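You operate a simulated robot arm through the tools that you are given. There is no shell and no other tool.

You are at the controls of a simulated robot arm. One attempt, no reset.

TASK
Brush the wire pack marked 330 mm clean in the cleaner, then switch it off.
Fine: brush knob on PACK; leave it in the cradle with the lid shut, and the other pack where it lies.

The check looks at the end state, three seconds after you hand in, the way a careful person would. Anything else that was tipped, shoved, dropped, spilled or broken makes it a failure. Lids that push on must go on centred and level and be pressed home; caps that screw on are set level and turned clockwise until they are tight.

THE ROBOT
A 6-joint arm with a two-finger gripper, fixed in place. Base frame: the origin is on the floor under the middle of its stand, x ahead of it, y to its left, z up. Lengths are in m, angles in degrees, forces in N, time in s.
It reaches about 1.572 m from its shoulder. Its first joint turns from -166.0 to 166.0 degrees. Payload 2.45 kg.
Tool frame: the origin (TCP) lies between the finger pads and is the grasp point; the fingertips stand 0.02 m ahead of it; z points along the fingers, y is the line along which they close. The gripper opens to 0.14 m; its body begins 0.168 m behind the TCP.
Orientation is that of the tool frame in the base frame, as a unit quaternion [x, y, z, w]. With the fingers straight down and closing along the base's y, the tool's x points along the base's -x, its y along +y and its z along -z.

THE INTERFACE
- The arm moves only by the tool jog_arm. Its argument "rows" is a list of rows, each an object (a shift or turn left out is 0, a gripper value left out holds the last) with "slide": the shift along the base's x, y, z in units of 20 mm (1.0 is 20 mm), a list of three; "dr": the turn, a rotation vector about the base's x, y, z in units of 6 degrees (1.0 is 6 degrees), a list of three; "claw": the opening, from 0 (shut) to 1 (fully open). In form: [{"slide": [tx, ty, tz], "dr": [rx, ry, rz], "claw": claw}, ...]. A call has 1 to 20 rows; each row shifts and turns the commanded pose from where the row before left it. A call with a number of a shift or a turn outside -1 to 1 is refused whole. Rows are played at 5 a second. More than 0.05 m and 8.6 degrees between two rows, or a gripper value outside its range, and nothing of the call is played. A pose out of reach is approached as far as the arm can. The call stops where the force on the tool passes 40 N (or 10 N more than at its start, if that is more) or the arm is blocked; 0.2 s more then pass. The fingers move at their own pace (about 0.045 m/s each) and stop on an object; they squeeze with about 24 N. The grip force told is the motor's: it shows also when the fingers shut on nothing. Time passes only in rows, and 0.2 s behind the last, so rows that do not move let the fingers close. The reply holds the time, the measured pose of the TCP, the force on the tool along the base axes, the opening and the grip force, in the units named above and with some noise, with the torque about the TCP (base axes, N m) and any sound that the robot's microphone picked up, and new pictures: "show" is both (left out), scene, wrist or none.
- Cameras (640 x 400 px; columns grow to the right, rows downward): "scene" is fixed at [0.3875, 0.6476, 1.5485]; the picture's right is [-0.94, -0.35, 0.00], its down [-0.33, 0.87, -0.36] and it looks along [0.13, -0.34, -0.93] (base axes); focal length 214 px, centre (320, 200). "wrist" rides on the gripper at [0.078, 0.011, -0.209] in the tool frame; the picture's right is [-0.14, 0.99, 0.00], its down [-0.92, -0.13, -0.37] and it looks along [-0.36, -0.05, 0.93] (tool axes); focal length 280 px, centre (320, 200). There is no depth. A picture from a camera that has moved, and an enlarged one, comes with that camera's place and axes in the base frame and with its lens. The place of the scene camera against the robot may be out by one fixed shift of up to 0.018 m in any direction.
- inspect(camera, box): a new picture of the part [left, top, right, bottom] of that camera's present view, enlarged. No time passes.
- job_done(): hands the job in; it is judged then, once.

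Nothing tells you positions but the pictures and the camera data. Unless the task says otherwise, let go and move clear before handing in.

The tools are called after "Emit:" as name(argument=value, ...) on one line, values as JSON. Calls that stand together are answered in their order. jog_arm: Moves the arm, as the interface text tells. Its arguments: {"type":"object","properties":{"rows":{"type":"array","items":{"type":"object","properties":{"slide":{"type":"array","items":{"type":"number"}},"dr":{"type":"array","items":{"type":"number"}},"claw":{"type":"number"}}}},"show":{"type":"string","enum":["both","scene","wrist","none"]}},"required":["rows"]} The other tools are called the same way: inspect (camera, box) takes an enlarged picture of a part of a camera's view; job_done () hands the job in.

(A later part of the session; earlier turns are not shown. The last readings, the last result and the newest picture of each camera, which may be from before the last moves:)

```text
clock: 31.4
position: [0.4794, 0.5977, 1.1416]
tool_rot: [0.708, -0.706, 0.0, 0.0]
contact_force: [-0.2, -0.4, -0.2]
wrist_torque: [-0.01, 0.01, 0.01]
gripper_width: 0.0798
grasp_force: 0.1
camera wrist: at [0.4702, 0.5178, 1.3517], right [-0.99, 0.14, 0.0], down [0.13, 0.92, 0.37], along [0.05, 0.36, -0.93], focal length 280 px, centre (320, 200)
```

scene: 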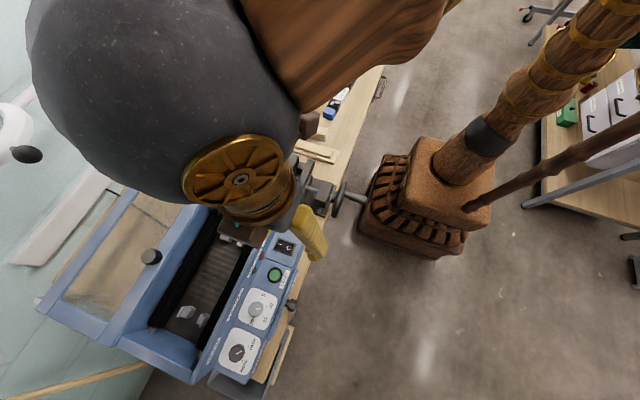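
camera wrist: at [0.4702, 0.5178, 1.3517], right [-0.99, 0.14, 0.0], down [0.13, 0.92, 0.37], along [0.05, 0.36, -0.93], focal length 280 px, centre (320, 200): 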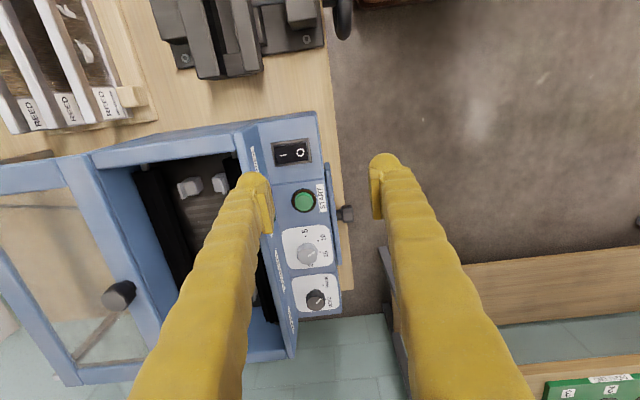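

Emit:
inspect(camera="wrist", box=[240, 110, 360, 200])

Emit:
inspect(camera="wrist", box=[250, 220, 370, 320])

```text
4.44 times, centred on (300, 155) of wrist
camera zoom: at [0.4702, 0.5178, 1.3517], right [-0.99, 0.14, 0.0], down [0.13, 0.92, 0.37], along [0.05, 0.36, -0.93], focal length 1246 px, centre (409, 400)
```

zoom: 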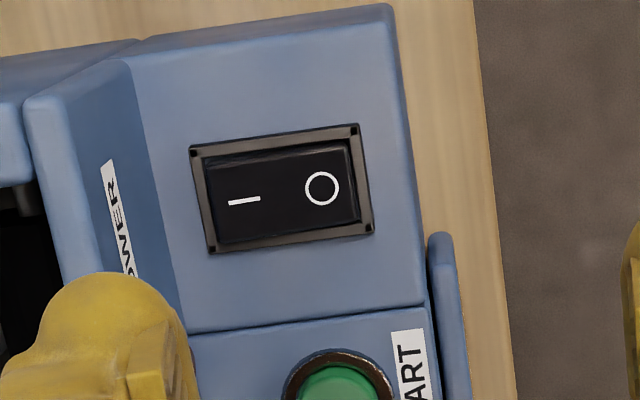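

```text
4.00 times, centred on (310, 270) of wrist
camera zoom: at [0.4702, 0.5178, 1.3517], right [-0.99, 0.14, 0.0], down [0.13, 0.92, 0.37], along [0.05, 0.36, -0.93], focal length 1122 px, centre (360, -80)
```

zoom: 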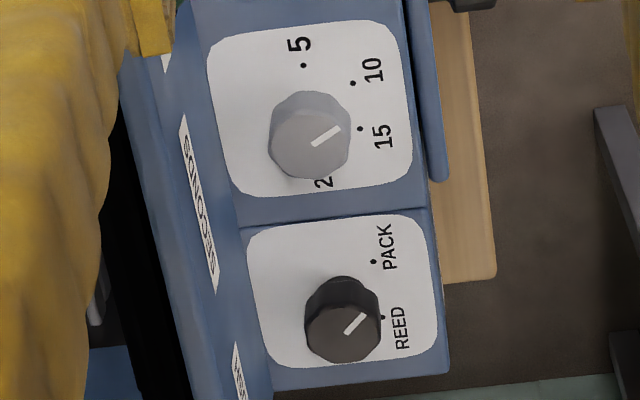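

The rocker is centred at about (0.5225, 0.597) with "I" at x≈0.536, and my left fingertip is right over that. I'll descend close and then press in small steps.

Emit:
jog_arm(rows=[{"slide": [0, 0, -1]}, {"slide": [0, 0, -1]}, {"slide": [0, 0, -1]}, {"slide": [0, 0, -1]}, {"slide": [0, 0, -1]}, {"slide": [0, 0, -1]}, {"slide": [0, 0, -1]}, {"slide": [0, 0, -0.8]}], show="wrist")

Emit:
inspect(camera="wrist", box=[220, 130, 360, 230])

```text
clock: 33.2
position: [0.4786, 0.5965, 0.9855]
tool_rot: [0.708, -0.707, -0.001, 0.0]
contact_force: [0.3, 0.6, -0.1]
wrist_torque: [-0.02, 0.02, 0.01]
gripper_width: 0.0797
grasp_force: 0.1
camera wrist: at [0.4684, 0.5179, 1.1956], right [-0.99, 0.14, 0.0], down [0.13, 0.92, 0.37], along [0.05, 0.36, -0.93], focal length 280 px, centre (320, 200)
```

wrist: 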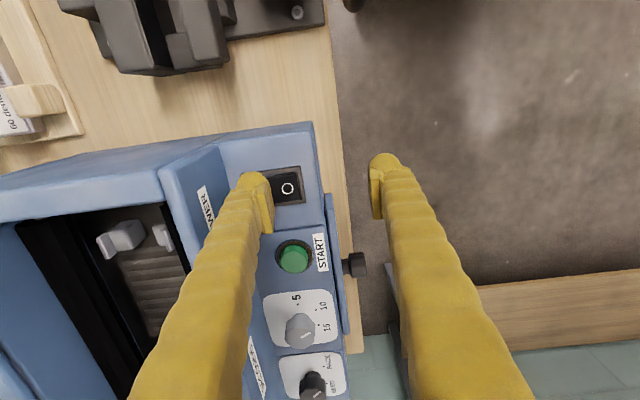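

```text
4.00 times, centred on (290, 180) of wrist
camera zoom: at [0.4684, 0.5179, 1.1956], right [-0.99, 0.14, 0.0], down [0.13, 0.92, 0.37], along [0.05, 0.36, -0.93], focal length 1122 px, centre (440, 280)
```

zoom: 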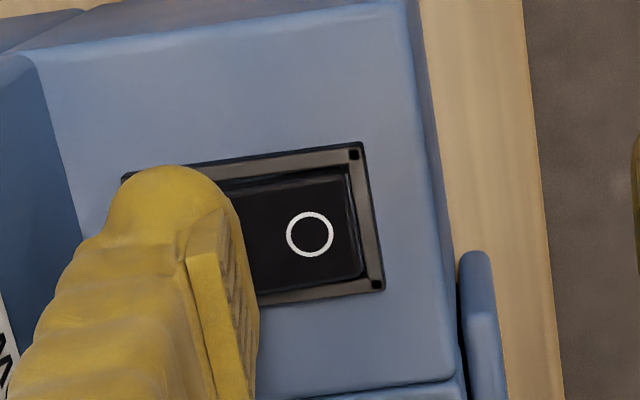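

Emit:
jog_arm(rows=[{"slide": [0, 0, -0.1]}, {"slide": [0, 0, -0.1]}, {"slide": [0, 0, -0.1]}, {"slide": [0, 0, -0.1]}, {"slide": [0, 0, -0.1]}], show="none")

```text
clock: 34.4
position: [0.4793, 0.5969, 0.9762]
tool_rot: [0.708, -0.707, 0.0, 0.0]
contact_force: [0.4, 0.7, 0.9]
wrist_torque: [-0.01, -0.02, -0.03]
gripper_width: 0.0795
grasp_force: 0.0
```

Emit:
jog_arm(rows=[{"slide": [0, 0, -0.1]}, {"slide": [0, 0, -0.1]}, {"slide": [0, 0, -0.1]}, {"slide": [0, 0, -0.1]}], show="wrist")

Emit:
inspect(camera="wrist", box=[220, 130, 360, 230])

```text
clock: 35.3
position: [0.4803, 0.5968, 0.9731]
tool_rot: [-0.706, 0.708, 0.001, 0.003]
contact_force: [-0.6, -2.9, 9.7]
wrist_torque: [-0.05, -0.45, -0.16]
gripper_width: 0.0801
grasp_force: 0.1
stopped in row 4: the force on the tool passed its limit at 46 N (the readings are from after the stop); the commanded pose is now the measured one
camera wrist: at [0.4695, 0.5178, 1.1818], right [-0.99, 0.14, 0.0], down [0.13, 0.92, 0.37], along [0.05, 0.37, -0.93], focal length 280 px, centre (320, 200)
```

wrist: 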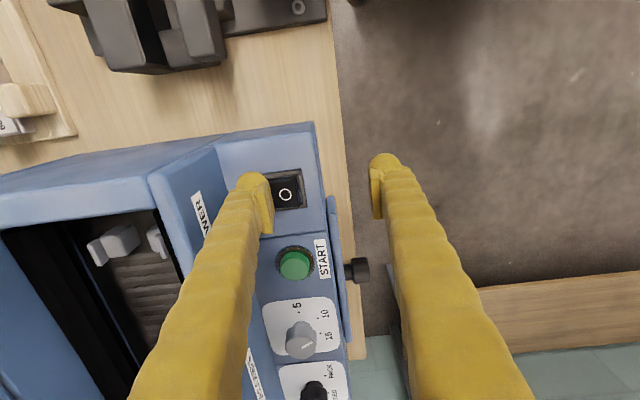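

```text
4.00 times, centred on (290, 180) of wrist
camera zoom: at [0.4695, 0.5178, 1.1818], right [-0.99, 0.14, 0.0], down [0.13, 0.92, 0.37], along [0.05, 0.37, -0.93], focal length 1122 px, centre (440, 280)
```

zoom: 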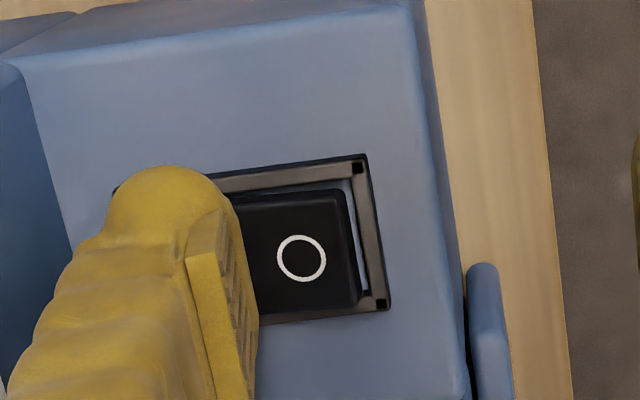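

The O side now appears raised, suggesting the rocker toggled to "I". I'll lift off and check the switch and lamps.

Emit:
jog_arm(rows=[{"slide": [0, 0, 1]}, {"slide": [0, 0, 1]}, {"slide": [0, 0, 1]}, {"slide": [0, 0, 1]}, {"slide": [-0.5, 0, 1]}, {"slide": [-0.5, 0, 1]}], show="wrist")

Emit:
inspect(camera="wrist", box=[220, 110, 360, 230])

Emit:
inspect(camera="scene", box=[220, 225, 310, 290])

```text
clock: 36.7
position: [0.4606, 0.5953, 1.0926]
tool_rot: [0.707, -0.707, 0.0, -0.001]
contact_force: [0.0, -0.2, 0.2]
wrist_torque: [0.03, -0.02, -0.01]
gripper_width: 0.0801
grasp_force: 0.0
camera wrist: at [0.4497, 0.5175, 1.3013], right [-0.99, 0.14, 0.0], down [0.13, 0.92, 0.37], along [0.05, 0.37, -0.93], focal length 280 px, centre (320, 200)
```

wrist: 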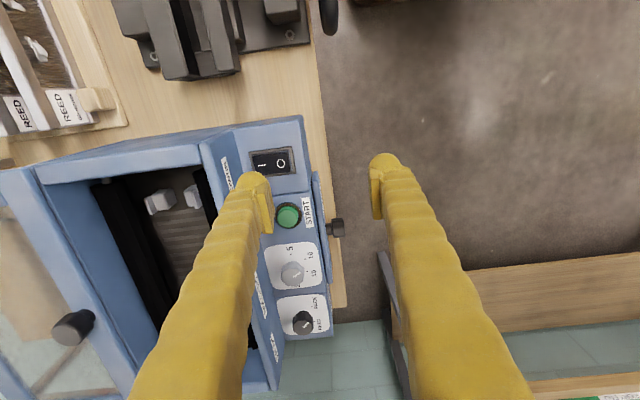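

```text
3.33 times, centred on (290, 170) of wrist
camera zoom: at [0.4497, 0.5175, 1.3013], right [-0.99, 0.14, 0.0], down [0.13, 0.92, 0.37], along [0.05, 0.37, -0.93], focal length 935 px, centre (420, 300)
```

zoom: 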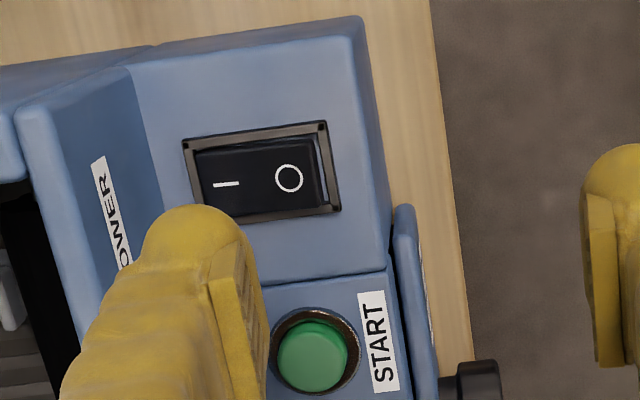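

```text
6.15 times, centred on (265, 258) of scene
camera zoom: at [0.3875, 0.6476, 1.5485], right [-0.94, -0.35, 0.0], down [-0.33, 0.87, -0.36], along [0.13, -0.34, -0.93], focal length 1320 px, centre (658, -154)
```

zoom: 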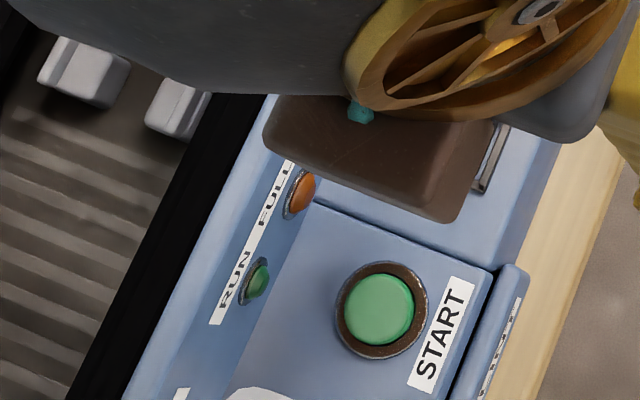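

The rocker appears to be on "I"; the FULL lamp doesn't look lit. Now I'll travel over to the 330 mm pack at height, keeping this 90° yaw so the fingers close across it.

Emit:
jog_arm(rows=[{"slide": [0, -0.2, 1]}, {"slide": [0, -0.5, 1]}, {"slide": [0, -1, 1]}, {"slide": [0, -1, 1]}, {"slide": [0, -1, 1]}, {"slide": [0.2, -1, 1]}, {"slide": [0.2, -1, 0]}, {"slide": [0.2, -1, 0]}, {"slide": [0.2, -1, 0]}, {"slide": [0.2, -1, 0]}, {"slide": [0.2, -1, 0]}, {"slide": [0.2, -1, 0]}, {"slide": [0.2, -1, 0]}, {"slide": [0.2, -1, 0]}, {"slide": [0.2, -1, 0]}, {"slide": [0.2, -1, 0]}, {"slide": [0.2, -1, 0]}, {"slide": [0.2, -1, 0]}, {"slide": [0.2, -1, 0]}, {"slide": [0.2, -1, 0]}], show="none")

Emit:
jog_arm(rows=[{"slide": [0.2, -1, 0], "claw": 1.0}, {"slide": [0.2, -1, 0]}, {"slide": [0.2, -1, 0]}, {"slide": [0.2, -1, 0]}, {"slide": [0.2, -1, 0]}, {"slide": [0.2, -1, 0]}, {"slide": [0.2, -1, 0]}, {"slide": [0.2, -1, 0]}, {"slide": [0.2, -1, 0]}, {"slide": [0.2, -1, 0]}, {"slide": [0, -1, 0]}, {"slide": [0, -1, 0]}, {"slide": [0, -1, 0]}, {"slide": [0, -1, 0]}], show="both")

```text
clock: 40.9
position: [0.5197, 0.2229, 1.213]
tool_rot: [0.707, -0.707, -0.001, -0.001]
contact_force: [-1.1, -0.5, 0.2]
wrist_torque: [0.01, -0.01, 0.0]
gripper_width: 0.0797
grasp_force: 0.0
```

```text
clock: 43.9
position: [0.5598, -0.0582, 1.2121]
tool_rot: [0.707, -0.707, 0.0, -0.001]
contact_force: [0.7, -0.4, -0.5]
wrist_torque: [0.01, -0.01, -0.01]
gripper_width: 0.1399
grasp_force: 0.1
camera wrist: at [0.5496, -0.1362, 1.4219], right [-0.99, 0.14, 0.0], down [0.13, 0.92, 0.37], along [0.05, 0.37, -0.93], focal length 280 px, centre (320, 200)
```

scene: 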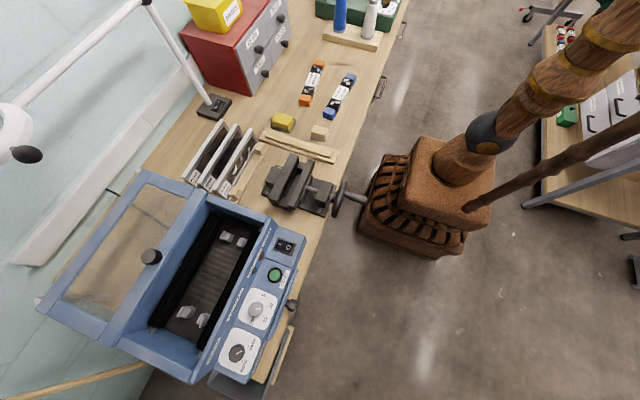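
wrist: 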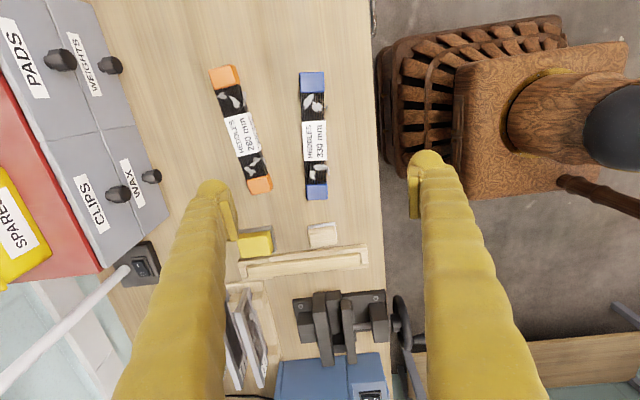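

I have a clear top view of both packs: the 330 mm one is centred near (0.573, -0.047), top z≈0.866, turned about 6° from the y axis. I'll zoom on it and the lamps before measuring the cradle.

Emit:
inspect(camera="wrist", box=[250, 60, 380, 220])

Emit:
inspect(camera="scene", box=[230, 225, 310, 290])

Emit:
inspect(camera="scene", box=[140, 200, 260, 340])

```text
2.50 times, centred on (315, 140) of wrist
camera zoom: at [0.5496, -0.1362, 1.4219], right [-0.99, 0.14, 0.0], down [0.13, 0.92, 0.37], along [0.05, 0.37, -0.93], focal length 701 px, centre (332, 350)
```

zoom: 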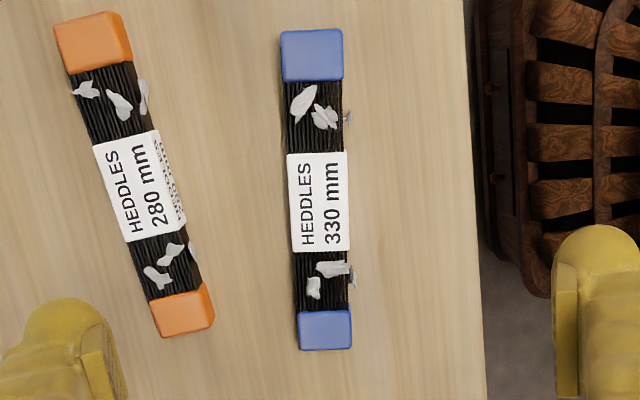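

```text
6.15 times, centred on (270, 258) of scene
camera zoom: at [0.3875, 0.6476, 1.5485], right [-0.94, -0.35, 0.0], down [-0.33, 0.87, -0.36], along [0.13, -0.34, -0.93], focal length 1320 px, centre (628, -154)
```

zoom: 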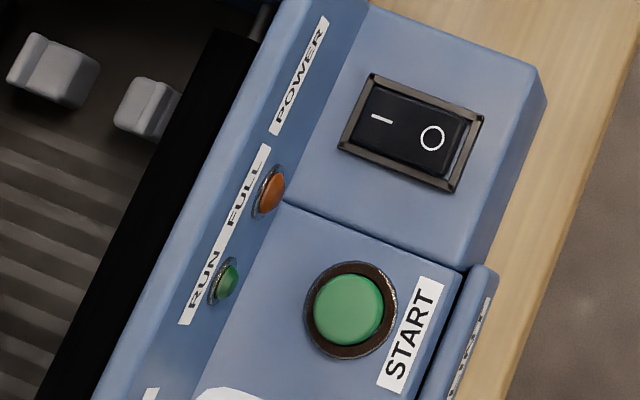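

```text
2.86 times, centred on (200, 270) of scene
camera zoom: at [0.3875, 0.6476, 1.5485], right [-0.94, -0.35, 0.0], down [-0.33, 0.87, -0.36], along [0.13, -0.34, -0.93], focal length 613 px, centre (663, 0)
```

zoom: 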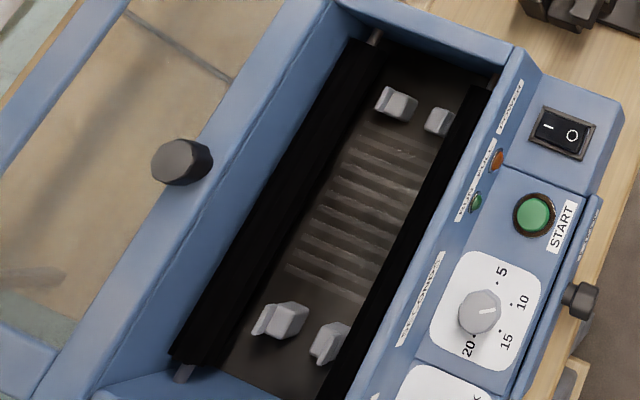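

The scene view confirms the rocker flipped to "I" and the FULL lamp stays dark. Before lifting the pack I'll fly over the cradle with open fingers to measure its seats.

Emit:
jog_arm(rows=[{"slide": [0.1, 1, 0]}, {"slide": [0.1, 1, 0]}, {"slide": [0.1, 1, 0]}, {"slide": [0.1, 1, 0]}, {"slide": [0.1, 1, 0]}, {"slide": [0.1, 1, 0]}, {"slide": [0.1, 1, 0]}, {"slide": [0.1, 1, 0]}, {"slide": [0.1, 1, 0]}, {"slide": [0.1, 1, 0]}, {"slide": [0.1, 1, 0]}, {"slide": [0.1, 1, 0]}, {"slide": [0.1, 1, 0]}, {"slide": [0.1, 1, 0]}, {"slide": [0.1, 1, 0]}, {"slide": [0.1, 1, 0]}, {"slide": [0.1, 1, 0]}, {"slide": [0.1, 1, 0]}, {"slide": [0.1, 1, 0]}, {"slide": [0.1, 1, 0]}], show="none")

Emit:
jog_arm(rows=[{"slide": [0.15, 1, 0]}, {"slide": [0.15, 1, 0]}, {"slide": [0.15, 1, 0]}, {"slide": [0.15, 1, 0]}, {"slide": [0.15, 1, 0]}, {"slide": [0.15, 1, 0]}, {"slide": [0.15, 1, 0]}, {"slide": [0.15, 1, 0]}, {"slide": [0.15, 1, 0]}, {"slide": [0.15, 1, 0]}, {"slide": [0.15, 1, 0]}, {"slide": [0.15, 1, 0]}, {"slide": [0.15, 1, 0]}, {"slide": [0.15, 1, 0]}, {"slide": [0.15, 1, 0]}, {"slide": [0.15, 1, 0]}, {"slide": [0.15, 1, 0]}, {"slide": [0.15, 1, -0.5]}, {"slide": [0.15, 1, -0.5]}, {"slide": [0.15, 0.3, -1]}], show="both")

```text
clock: 48.1
position: [0.6012, 0.3431, 1.2126]
tool_rot: [-0.707, 0.708, 0.0, 0.002]
contact_force: [-0.1, -1.0, -0.4]
wrist_torque: [0.02, 0.01, 0.01]
gripper_width: 0.1401
grasp_force: 0.2
```

```text
clock: 52.3
position: [0.66, 0.7282, 1.1727]
tool_rot: [0.707, -0.707, 0.0, -0.001]
contact_force: [0.3, 0.0, 0.3]
wrist_torque: [0.02, -0.01, 0.0]
gripper_width: 0.1398
grasp_force: 0.1
camera wrist: at [0.6487, 0.6496, 1.3814], right [-0.99, 0.14, 0.0], down [0.13, 0.92, 0.37], along [0.05, 0.37, -0.93], focal length 280 px, centre (320, 200)
```

scene: 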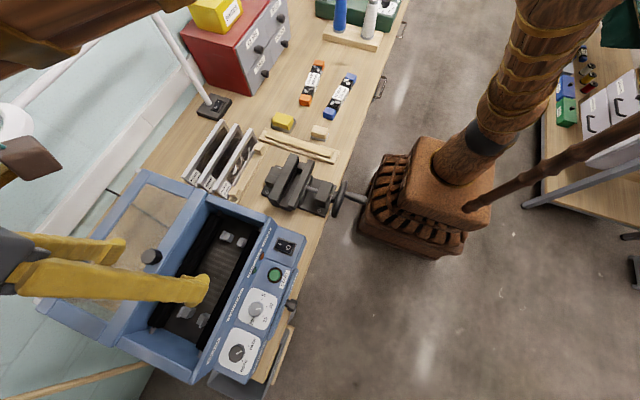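
wrist: 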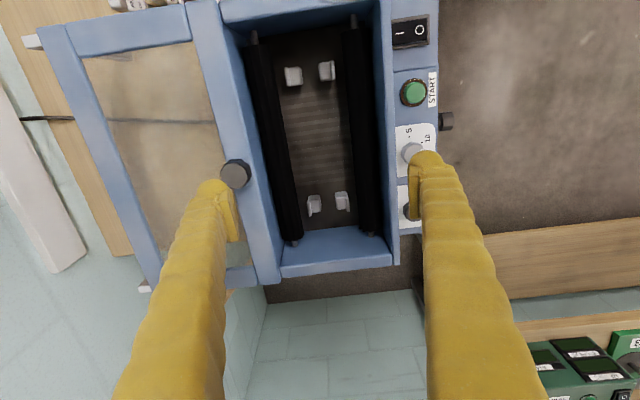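

I'm directly above the cradle now. Zooming in on the seats and rollers.

Emit:
inspect(camera="wrist", box=[230, 20, 410, 250])

Emit:
inspect(camera="wrist", box=[270, 50, 360, 110])

Emit:
inspect(camera="wrist", box=[280, 175, 370, 235])

Emit:
inspect(camera="wrist", box=[190, 130, 270, 200])

```text
1.74 times, centred on (320, 135) of wrist
camera zoom: at [0.6487, 0.6496, 1.3814], right [-0.99, 0.14, 0.0], down [0.13, 0.92, 0.37], along [0.05, 0.37, -0.93], focal length 488 px, centre (320, 313)
```

zoom: 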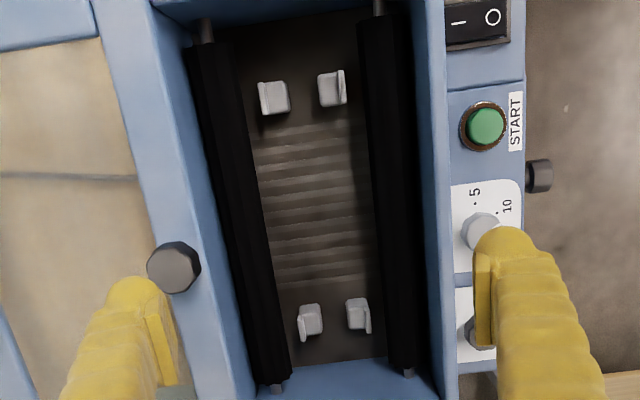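

```text
6.67 times, centred on (315, 80) of wrist
camera zoom: at [0.6487, 0.6496, 1.3814], right [-0.99, 0.14, 0.0], down [0.13, 0.92, 0.37], along [0.05, 0.37, -0.93], focal length 1869 px, centre (353, 1000)
```

zoom: 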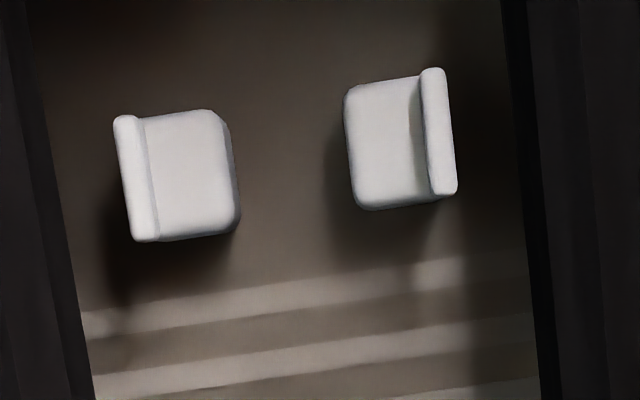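

```text
6.67 times, centred on (325, 205) of wrist
camera zoom: at [0.6487, 0.6496, 1.3814], right [-0.99, 0.14, 0.0], down [0.13, 0.92, 0.37], along [0.05, 0.37, -0.93], focal length 1869 px, centre (287, 167)
```

zoom: 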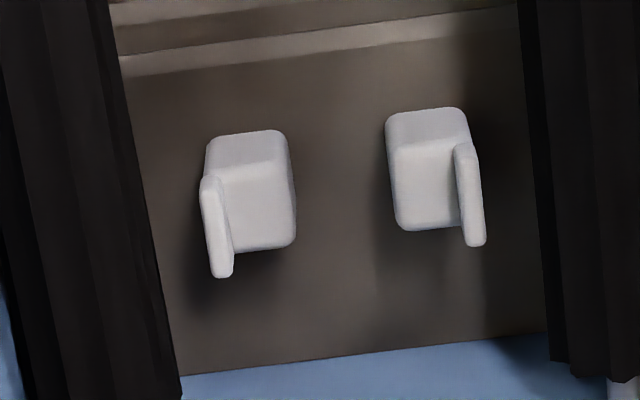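

```text
5.71 times, centred on (230, 165) of wrist
camera zoom: at [0.6487, 0.6496, 1.3814], right [-0.99, 0.14, 0.0], down [0.13, 0.92, 0.37], along [0.05, 0.37, -0.93], focal length 1602 px, centre (834, 400)
```

zoom: 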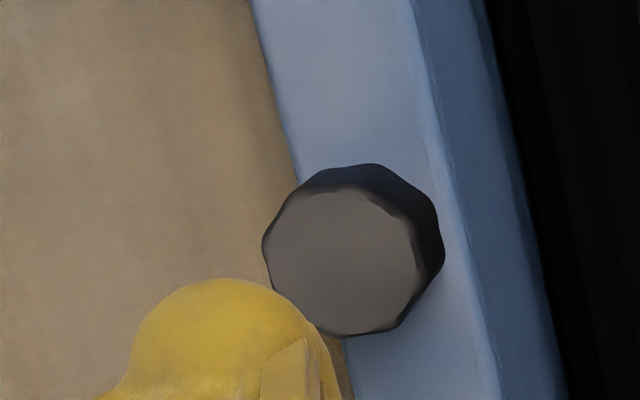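

The cradle has four lipped seats: axis x≈0.659, centre y≈0.7285, seat tops z≈0.945, lip gap ≈57 mm for a ~46 mm pack; the rollers flank it, so I should grip the pack shallowly near its top. Now back to the pack.

Emit:
jog_arm(rows=[{"slide": [-0.1, -1, 1]}, {"slide": [-0.1, -1, 1]}, {"slide": [-0.1, -1, 0]}, {"slide": [-0.1, -1, 0]}, {"slide": [-0.1, -1, 0]}, {"slide": [-0.1, -1, 0]}, {"slide": [-0.1, -1, 0]}, {"slide": [-0.1, -1, 0]}, {"slide": [-0.1, -1, 0]}, {"slide": [-0.1, -1, 0]}, {"slide": [-0.1, -1, 0]}, {"slide": [-0.1, -1, 0]}, {"slide": [-0.1, -1, 0]}, {"slide": [-0.1, -1, 0]}, {"slide": [-0.1, -1, 0]}, {"slide": [-0.1, -1, 0]}, {"slide": [-0.1, -1, 0]}, {"slide": [-0.1, -1, 0]}, {"slide": [-0.1, -1, 0]}, {"slide": [-0.1, -1, 0]}], show="none")

Emit:
jog_arm(rows=[{"slide": [-0.14, -1, 0], "claw": 0.64}, {"slide": [-0.14, -1, 0]}, {"slide": [-0.14, -1, 0]}, {"slide": [-0.14, -1, 0]}, {"slide": [-0.14, -1, 0]}, {"slide": [-0.14, -1, 0]}, {"slide": [-0.14, -1, 0]}, {"slide": [-0.14, -1, 0]}, {"slide": [-0.14, -1, 0]}, {"slide": [-0.14, -1, 0]}, {"slide": [-0.14, -1, 0]}, {"slide": [-0.14, -1, 0]}, {"slide": [-0.14, -1, 0]}, {"slide": [-0.14, -1, 0]}, {"slide": [-0.14, -1, 0]}, {"slide": [-0.14, -1, 0]}, {"slide": [-0.14, -1, -1]}, {"slide": [0, -1, -1], "dr": [0, 0, -1]}, {"slide": [0, -0.65, -1]}, {"slide": [0, 0, -1]}], show="wrist")

Emit:
inspect(camera="wrist", box=[240, 60, 400, 240])

```text
clock: 56.5
position: [0.6215, 0.3289, 1.2115]
tool_rot: [-0.707, 0.707, 0.0, 0.001]
contact_force: [-0.5, 0.4, -0.4]
wrist_torque: [-0.04, -0.02, 0.02]
gripper_width: 0.14
grasp_force: 0.1
```

```text
clock: 60.7
position: [0.5715, -0.0444, 1.1323]
tool_rot: [-0.67, 0.742, 0.0, 0.001]
contact_force: [0.2, -0.1, 0.4]
wrist_torque: [0.01, 0.0, -0.02]
gripper_width: 0.0896
grasp_force: 0.0
camera wrist: at [0.5531, -0.1218, 1.3415], right [-0.97, 0.24, 0.0], down [0.22, 0.9, 0.37], along [0.09, 0.36, -0.93], focal length 280 px, centre (320, 200)
```

wrist: 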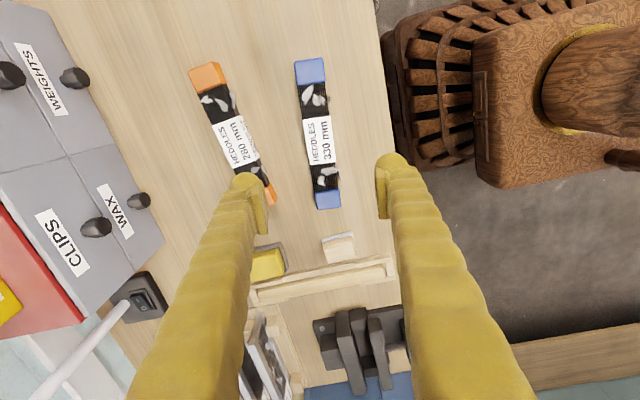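

```text
2.22 times, centred on (320, 150) of wrist
camera zoom: at [0.5531, -0.1218, 1.3415], right [-0.97, 0.24, 0.0], down [0.22, 0.9, 0.37], along [0.09, 0.36, -0.93], focal length 623 px, centre (320, 311)
```

zoom: 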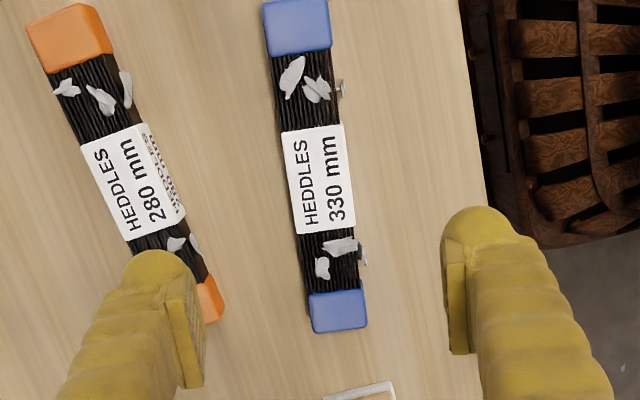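

The gripper is centred and aligned over the pack. To set a precise shallow grip I'll first touch its top very lightly with closed fingertips to learn its exact height.

Emit:
jog_arm(rows=[{"slide": [0, 0, -1], "claw": 0}, {"slide": [0, 0, -1]}, {"slide": [0, 0, -1]}, {"slide": [0, 0, -1]}, {"slide": [0, 0, -1]}, {"slide": [0, 0, -1]}, {"slide": [0, 0, -1]}, {"slide": [0, 0, -1]}, {"slide": [0, 0, -1]}, {"slide": [0, 0, -1]}, {}], show="wrist")

Emit:
inspect(camera="wrist", box=[220, 60, 420, 260])

```text
clock: 63.1
position: [0.5719, -0.0453, 0.9323]
tool_rot: [-0.669, 0.743, 0.0, 0.001]
contact_force: [-0.1, 1.0, 0.2]
wrist_torque: [0.03, -0.02, 0.0]
gripper_width: 0.0
grasp_force: 23.3
camera wrist: at [0.5531, -0.122, 1.1412], right [-0.97, 0.24, 0.0], down [0.22, 0.9, 0.37], along [0.09, 0.36, -0.93], focal length 280 px, centre (320, 200)
```

wrist: 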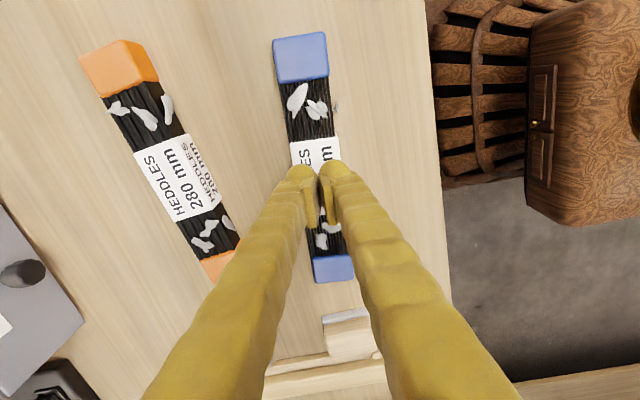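

```text
2.00 times, centred on (320, 160) of wrist
camera zoom: at [0.5531, -0.122, 1.1412], right [-0.97, 0.24, 0.0], down [0.22, 0.9, 0.37], along [0.09, 0.36, -0.93], focal length 561 px, centre (320, 280)
```

zoom: 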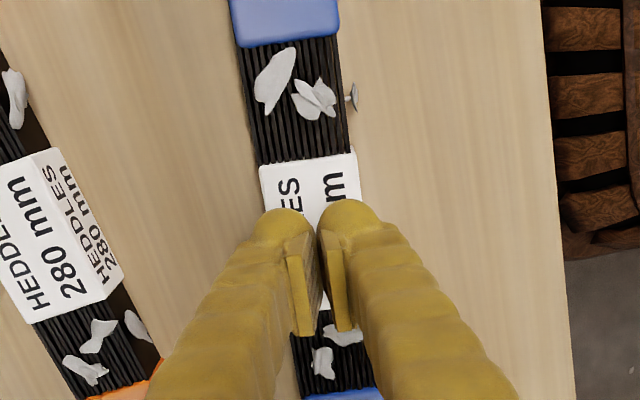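

Emit:
jog_arm(rows=[{"slide": [0, 0, -0.5]}, {"slide": [0, 0, -0.3]}, {"slide": [0, 0, -0.1]}, {"slide": [0, 0, -0.05]}, {"slide": [0, 0, -0.05]}, {}], show="none")

```text
clock: 64.5
position: [0.5736, -0.0444, 0.9127]
tool_rot: [-0.669, 0.743, 0.0, 0.001]
contact_force: [-0.3, 0.8, -0.2]
wrist_torque: [-0.01, 0.0, 0.02]
gripper_width: 0.0003
grasp_force: 23.9
```

Emit:
jog_arm(rows=[{"slide": [0, 0, -0.05]}, {"slide": [0, 0, -0.05]}, {"slide": [0, 0, -0.05]}, {"slide": [0, 0, -0.05]}, {}], show="none")

```text
clock: 65.7
position: [0.5724, -0.0443, 0.9091]
tool_rot: [-0.669, 0.743, -0.001, 0.002]
contact_force: [-5.0, -0.3, 12.5]
wrist_torque: [-0.02, 0.1, 0.1]
gripper_width: 0.006
grasp_force: 24.1
stopped in row 5: the force on the tool passed its limit at 42 N (the readings are from after the stop); the commanded pose is now the measured one
```

Contact at fingertip height ≈0.889, so that's the pack's top. I'll back off, open, and check that nothing moved.

Emit:
jog_arm(rows=[{"slide": [0, 0, 0.5]}, {"slide": [0, 0, 1]}, {"slide": [0, 0, 1], "claw": 0.6}, {"claw": 0.6}, {"claw": 0.6}, {"claw": 0.6}, {"claw": 0.6}, {"claw": 0.6}], show="wrist")

Emit:
inspect(camera="wrist", box=[220, 20, 420, 280])

```text
clock: 67.5
position: [0.5726, -0.0451, 0.958]
tool_rot: [-0.67, 0.743, 0.0, 0.002]
contact_force: [-0.7, 1.2, 0.1]
wrist_torque: [0.03, 0.01, -0.05]
gripper_width: 0.0841
grasp_force: 0.1
camera wrist: at [0.5539, -0.1221, 1.1678], right [-0.97, 0.24, 0.0], down [0.22, 0.9, 0.37], along [0.09, 0.36, -0.93], focal length 280 px, centre (320, 200)
```

wrist: 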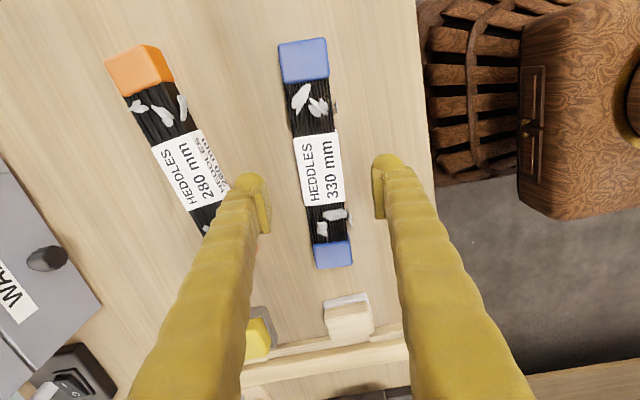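

```text
1.54 times, centred on (320, 150) of wrist
camera zoom: at [0.5539, -0.1221, 1.1678], right [-0.97, 0.24, 0.0], down [0.22, 0.9, 0.37], along [0.09, 0.36, -0.93], focal length 431 px, centre (320, 277)
```

zoom: 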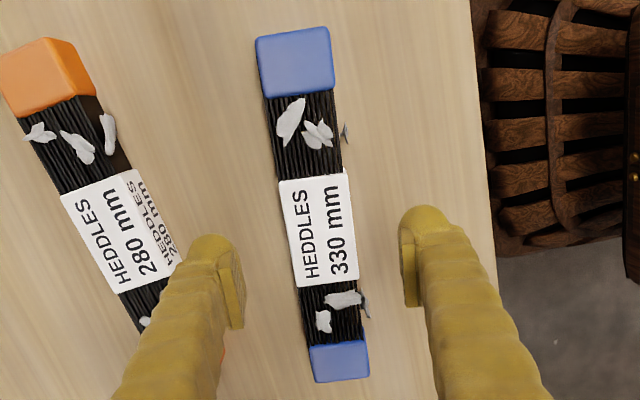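

The pack hasn't moved and is still centred between the fingers. I'll lower to a shallow grip (about 11 mm of overlap) and close on it.

Emit:
jog_arm(rows=[{"slide": [0, 0, -1]}, {"slide": [0, 0, -1]}, {"slide": [0, 0, -1]}, {"claw": 0.0}, {"claw": 0.0}, {"claw": 0.0}, {"claw": 0.0}, {"claw": 0.0}], show="wrist")

```text
clock: 69.3
position: [0.5723, -0.0447, 0.8975]
tool_rot: [-0.669, 0.743, -0.002, 0.002]
contact_force: [0.0, 0.1, -0.5]
wrist_torque: [-0.03, -0.03, 0.04]
gripper_width: 0.0431
grasp_force: 24.3
camera wrist: at [0.5537, -0.1215, 1.1076], right [-0.97, 0.24, 0.0], down [0.22, 0.9, 0.37], along [0.09, 0.36, -0.93], focal length 280 px, centre (320, 200)
```

wrist: 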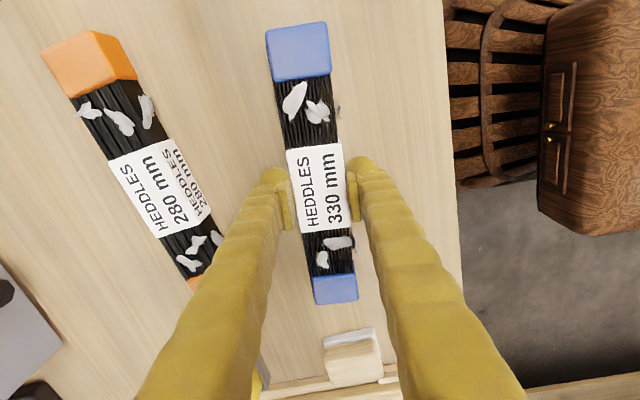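

Gripped at 43 mm width. A small test lift to check hold and weight.

Emit:
jog_arm(rows=[{"slide": [0, 0, 0.25]}, {"slide": [0, 0, 0.5]}, {"slide": [0, 0, 0.75]}, {}, {}], show="both")

Emit:
inspect(camera="wrist", box=[220, 0, 420, 310])

```text
clock: 70.5
position: [0.5729, -0.0441, 0.9278]
tool_rot: [-0.67, 0.743, -0.001, 0.002]
contact_force: [0.3, 0.3, -4.3]
wrist_torque: [-0.02, 0.03, -0.02]
gripper_width: 0.043
grasp_force: 24.1
camera wrist: at [0.5536, -0.1215, 1.138], right [-0.97, 0.24, 0.0], down [0.22, 0.9, 0.37], along [0.09, 0.36, -0.93], focal length 280 px, centre (320, 200)
```

scene: 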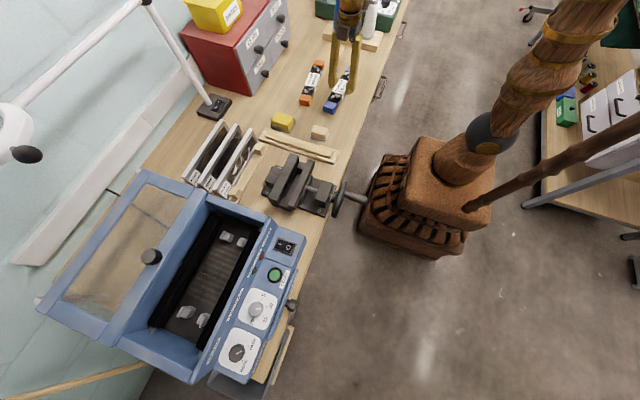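
wrist: 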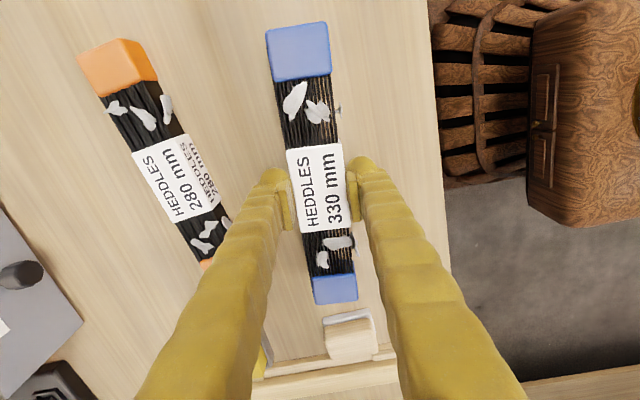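

```text
1.29 times, centred on (320, 155) of wrist
camera zoom: at [0.5536, -0.1215, 1.138], right [-0.97, 0.24, 0.0], down [0.22, 0.9, 0.37], along [0.09, 0.36, -0.93], focal length 362 px, centre (320, 258)
```

zoom: 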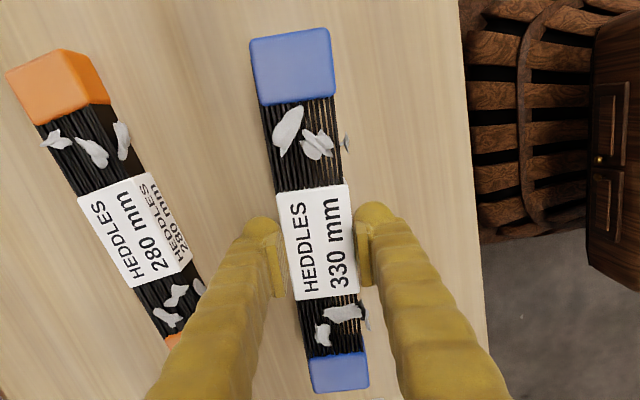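

It's held level, about 0.43 kg. Now raise, square it to the y axis, and carry it over to the cleaner.

Emit:
jog_arm(rows=[{"slide": [0, 0, 1]}, {"slide": [0, 0, 1]}, {"slide": [0, 0, 1]}, {"slide": [0, 0, 1]}, {"slide": [0, 0, 1]}, {"slide": [0, 0, 1]}, {"slide": [0, 0, 1]}, {"slide": [0, 0, 1]}, {"slide": [0, 0, 1]}, {"slide": [0, 0, 1]}, {"slide": [0, 0, 1], "dr": [0, 0, 0.5]}, {"slide": [0, 0.5, 1], "dr": [0, 0, 0.5]}, {"slide": [0.1, 1, 1]}, {"slide": [0.1, 1, 1]}, {"slide": [0.1, 1, 0.3]}, {"slide": [0.1, 1, 0]}, {"slide": [0.1, 1, 0]}, {"slide": [0.1, 1, 0]}, {"slide": [0.1, 1, 0]}, {"slide": [0.1, 1, 0]}], show="none")

Emit:
jog_arm(rows=[{"slide": [0.1, 1, 0]}, {"slide": [0.1, 1, 0]}, {"slide": [0.1, 1, 0]}, {"slide": [0.1, 1, 0]}, {"slide": [0.1, 1, 0]}, {"slide": [0.1, 1, 0]}, {"slide": [0.1, 1, 0]}, {"slide": [0.1, 1, 0]}, {"slide": [0.1, 1, 0]}, {"slide": [0.1, 1, 0]}, {"slide": [0.1, 1, 0]}, {"slide": [0.1, 1, 0]}, {"slide": [0.1, 1, 0]}, {"slide": [0.1, 1, 0]}, {"slide": [0.1, 1, 0]}, {"slide": [0.1, 1, 0]}, {"slide": [0.1, 1, 0]}, {"slide": [0.1, 1, 0]}, {"slide": [0.1, 1, 0]}, {"slide": [0.1, 1, 0]}], show="none")

Emit:
jog_arm(rows=[{"slide": [0.15, 1, 0]}, {"slide": [0.15, 1, 0]}, {"slide": [0.15, 1, 0]}, {"slide": [0.15, 1, 0]}, {"slide": [0.15, 1, 0]}, {"slide": [0.15, 1, 0]}, {"slide": [0.15, 1, 0]}, {"slide": [0.15, 1, 0]}, {"slide": [0.15, 1, 0]}, {"slide": [0.15, 1, 0]}, {}], show="both")

```text
clock: 74.7
position: [0.5893, 0.1263, 1.2148]
tool_rot: [-0.707, 0.707, 0.0, 0.002]
contact_force: [1.3, 0.1, -4.8]
wrist_torque: [0.0, 0.05, -0.01]
gripper_width: 0.043
grasp_force: 24.0
```

```text
clock: 78.9
position: [0.6281, 0.5245, 1.2145]
tool_rot: [0.708, -0.706, 0.0, -0.003]
contact_force: [0.1, -1.1, -3.2]
wrist_torque: [0.03, -0.01, -0.03]
gripper_width: 0.043
grasp_force: 24.1
```

```text
clock: 81.3
position: [0.6589, 0.7261, 1.2148]
tool_rot: [0.707, -0.707, 0.001, -0.003]
contact_force: [0.0, -0.2, -4.2]
wrist_torque: [-0.05, -0.01, 0.01]
gripper_width: 0.0431
grasp_force: 24.1
camera wrist: at [0.6482, 0.647, 1.424], right [-0.99, 0.14, 0.0], down [0.13, 0.92, 0.37], along [0.05, 0.37, -0.93], focal length 280 px, centre (320, 200)
```

scene: 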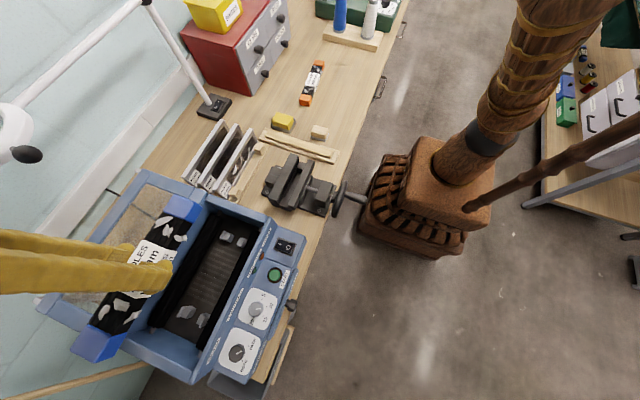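
wrist: 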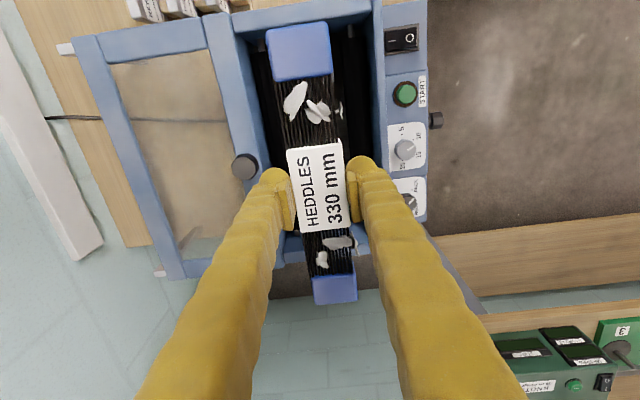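

Over the cradle. A small trim in y, then I'll lower into the tub and stop above the seats to check alignment.

Emit:
jog_arm(rows=[{"slide": [0.02, 0.12, -0.5]}, {"slide": [0, 0, -1]}, {"slide": [0, 0, -1]}, {"slide": [0, 0, -1]}, {"slide": [0, 0, -1]}, {"slide": [0, 0, -1]}, {"slide": [0, 0, -1]}, {"slide": [0, 0, -1]}, {}], show="both")

Emit:
inspect(camera="wrist", box=[220, 0, 420, 320])

Emit:
inspect(camera="scene", box=[110, 180, 290, 380])

```text
clock: 83.3
position: [0.6586, 0.7277, 1.0645]
tool_rot: [-0.707, 0.707, -0.001, 0.001]
contact_force: [0.7, -0.8, -4.3]
wrist_torque: [0.01, 0.0, 0.02]
gripper_width: 0.043
grasp_force: 23.8
camera wrist: at [0.6479, 0.6487, 1.2738], right [-0.99, 0.14, 0.0], down [0.13, 0.92, 0.37], along [0.05, 0.37, -0.93], focal length 280 px, centre (320, 200)
```

scene: 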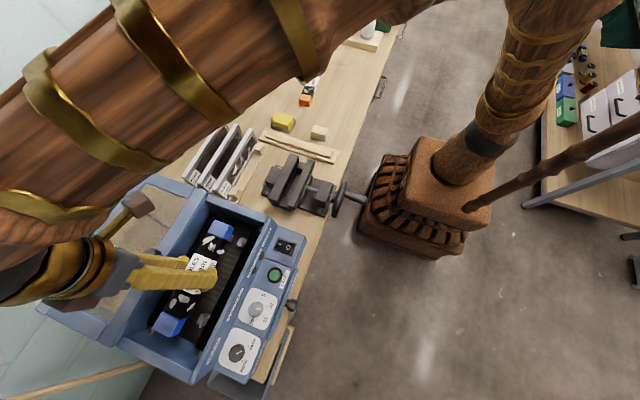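
wrist: 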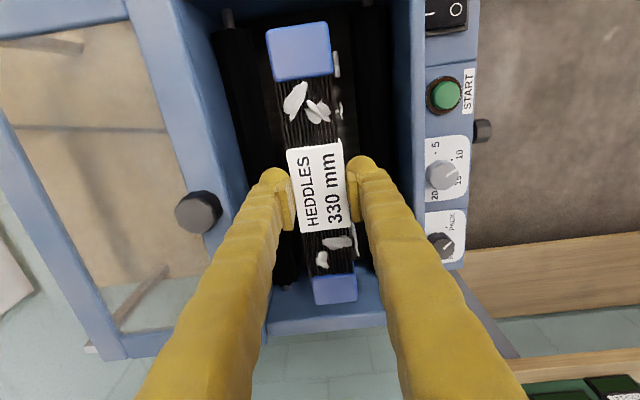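

```text
1.25 times, centred on (320, 160) of wrist
camera zoom: at [0.6479, 0.6487, 1.2738], right [-0.99, 0.14, 0.0], down [0.13, 0.92, 0.37], along [0.05, 0.37, -0.93], focal length 350 px, centre (320, 250)
```

zoom: 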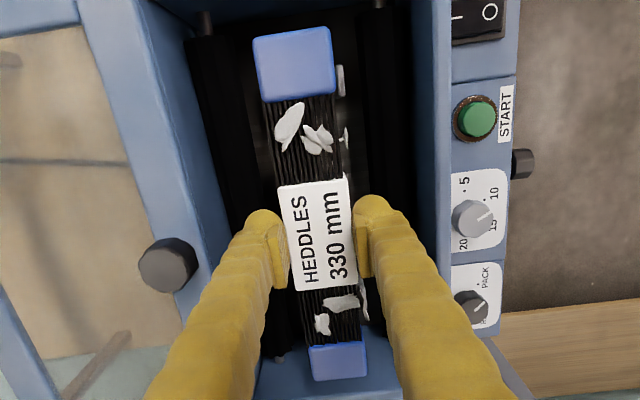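

```text
2.00 times, centred on (200, 280) of scene
camera zoom: at [0.3875, 0.6476, 1.5485], right [-0.94, -0.35, 0.0], down [-0.33, 0.87, -0.36], along [0.13, -0.34, -0.93], focal length 429 px, centre (560, 40)
```

zoom: 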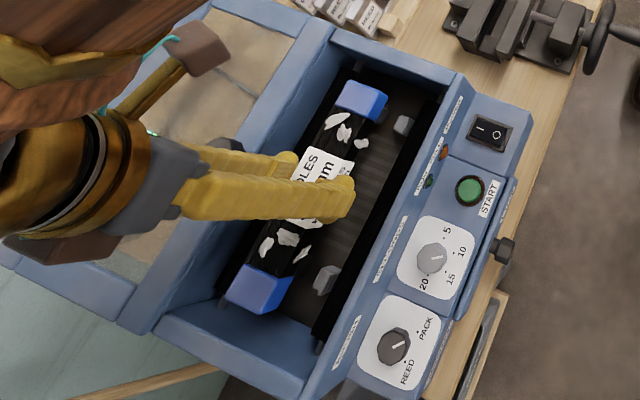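

Alignment looks good. Continuing down in smaller steps, watching the vertical force for seating.

Emit:
jog_arm(rows=[{"slide": [0.03, 0.04, -0.8]}, {"slide": [0, 0, -0.8]}, {"slide": [0, 0, -0.6]}, {"slide": [0, 0, -0.4]}, {"slide": [0, 0, -0.2]}, {}], show="both")

Emit:
inspect(camera="wrist", box=[220, 0, 420, 320])

Emit:
inspect(camera="scene", box=[130, 200, 270, 350])

```text
clock: 84.7
position: [0.6591, 0.7295, 1.0089]
tool_rot: [-0.707, 0.707, -0.001, 0.001]
contact_force: [0.3, 0.2, -4.4]
wrist_torque: [-0.01, 0.02, 0.01]
gripper_width: 0.0431
grasp_force: 24.1
camera wrist: at [0.6488, 0.65, 1.2178], right [-0.99, 0.14, 0.0], down [0.13, 0.92, 0.37], along [0.05, 0.37, -0.93], focal length 280 px, centre (320, 200)
```

scene: 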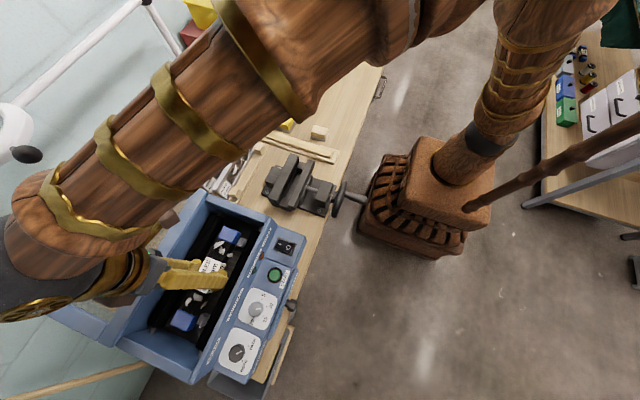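
wrist: 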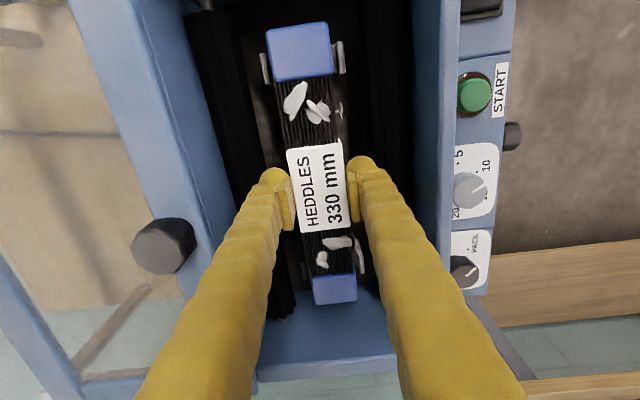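

```text
1.25 times, centred on (320, 160) of wrist
camera zoom: at [0.6488, 0.65, 1.2178], right [-0.99, 0.14, 0.0], down [0.13, 0.92, 0.37], along [0.05, 0.37, -0.93], focal length 350 px, centre (320, 250)
```

zoom: 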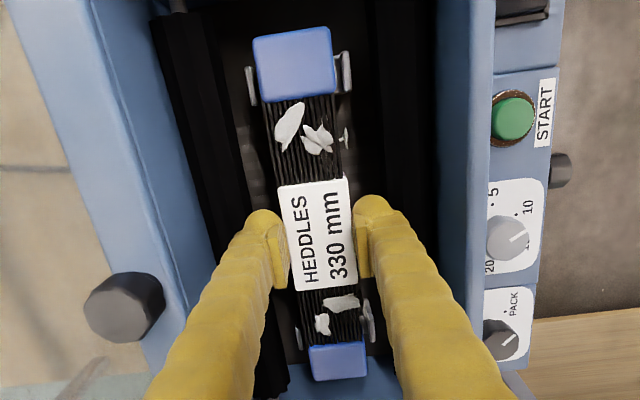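

```text
2.67 times, centred on (200, 275) of scene
camera zoom: at [0.3875, 0.6476, 1.5485], right [-0.94, -0.35, 0.0], down [-0.33, 0.87, -0.36], along [0.13, -0.34, -0.93], focal length 572 px, centre (640, 0)
```

zoom: 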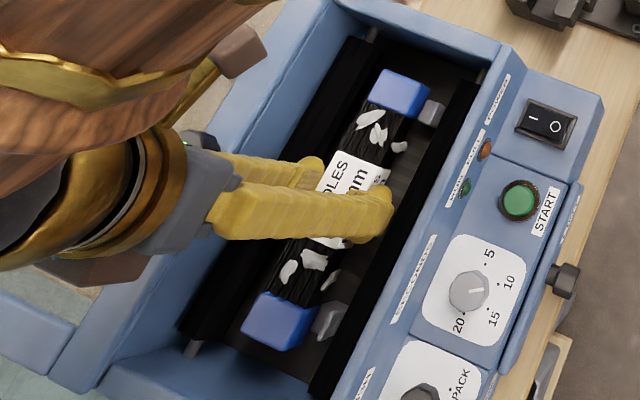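

The pack's end blocks sit between the seat lips at both ends. Now the last couple of centimetres slowly.

Emit:
jog_arm(rows=[{"slide": [0, 0, -0.25]}, {"slide": [0, 0, -0.25]}, {"slide": [0, 0, -0.15]}, {"slide": [0, 0, -0.05]}, {"slide": [0, 0, -0.05]}, {}], show="none")

```text
clock: 86.1
position: [0.6593, 0.7291, 0.9942]
tool_rot: [0.707, -0.707, 0.001, -0.003]
contact_force: [1.0, 0.2, -4.8]
wrist_torque: [-0.01, 0.01, -0.04]
gripper_width: 0.0432
grasp_force: 23.7
```

Emit:
jog_arm(rows=[{"slide": [0, 0, -0.05]}, {"slide": [0, 0, -0.05]}, {"slide": [0, 0, -0.05]}, {"slide": [0, 0, -0.05]}, {}], show="none")

```text
clock: 87.3
position: [0.6603, 0.7294, 0.991]
tool_rot: [0.708, -0.706, 0.0, -0.002]
contact_force: [-1.6, 1.6, 19.6]
wrist_torque: [0.02, 0.05, -0.02]
gripper_width: 0.0429
grasp_force: 23.9
```

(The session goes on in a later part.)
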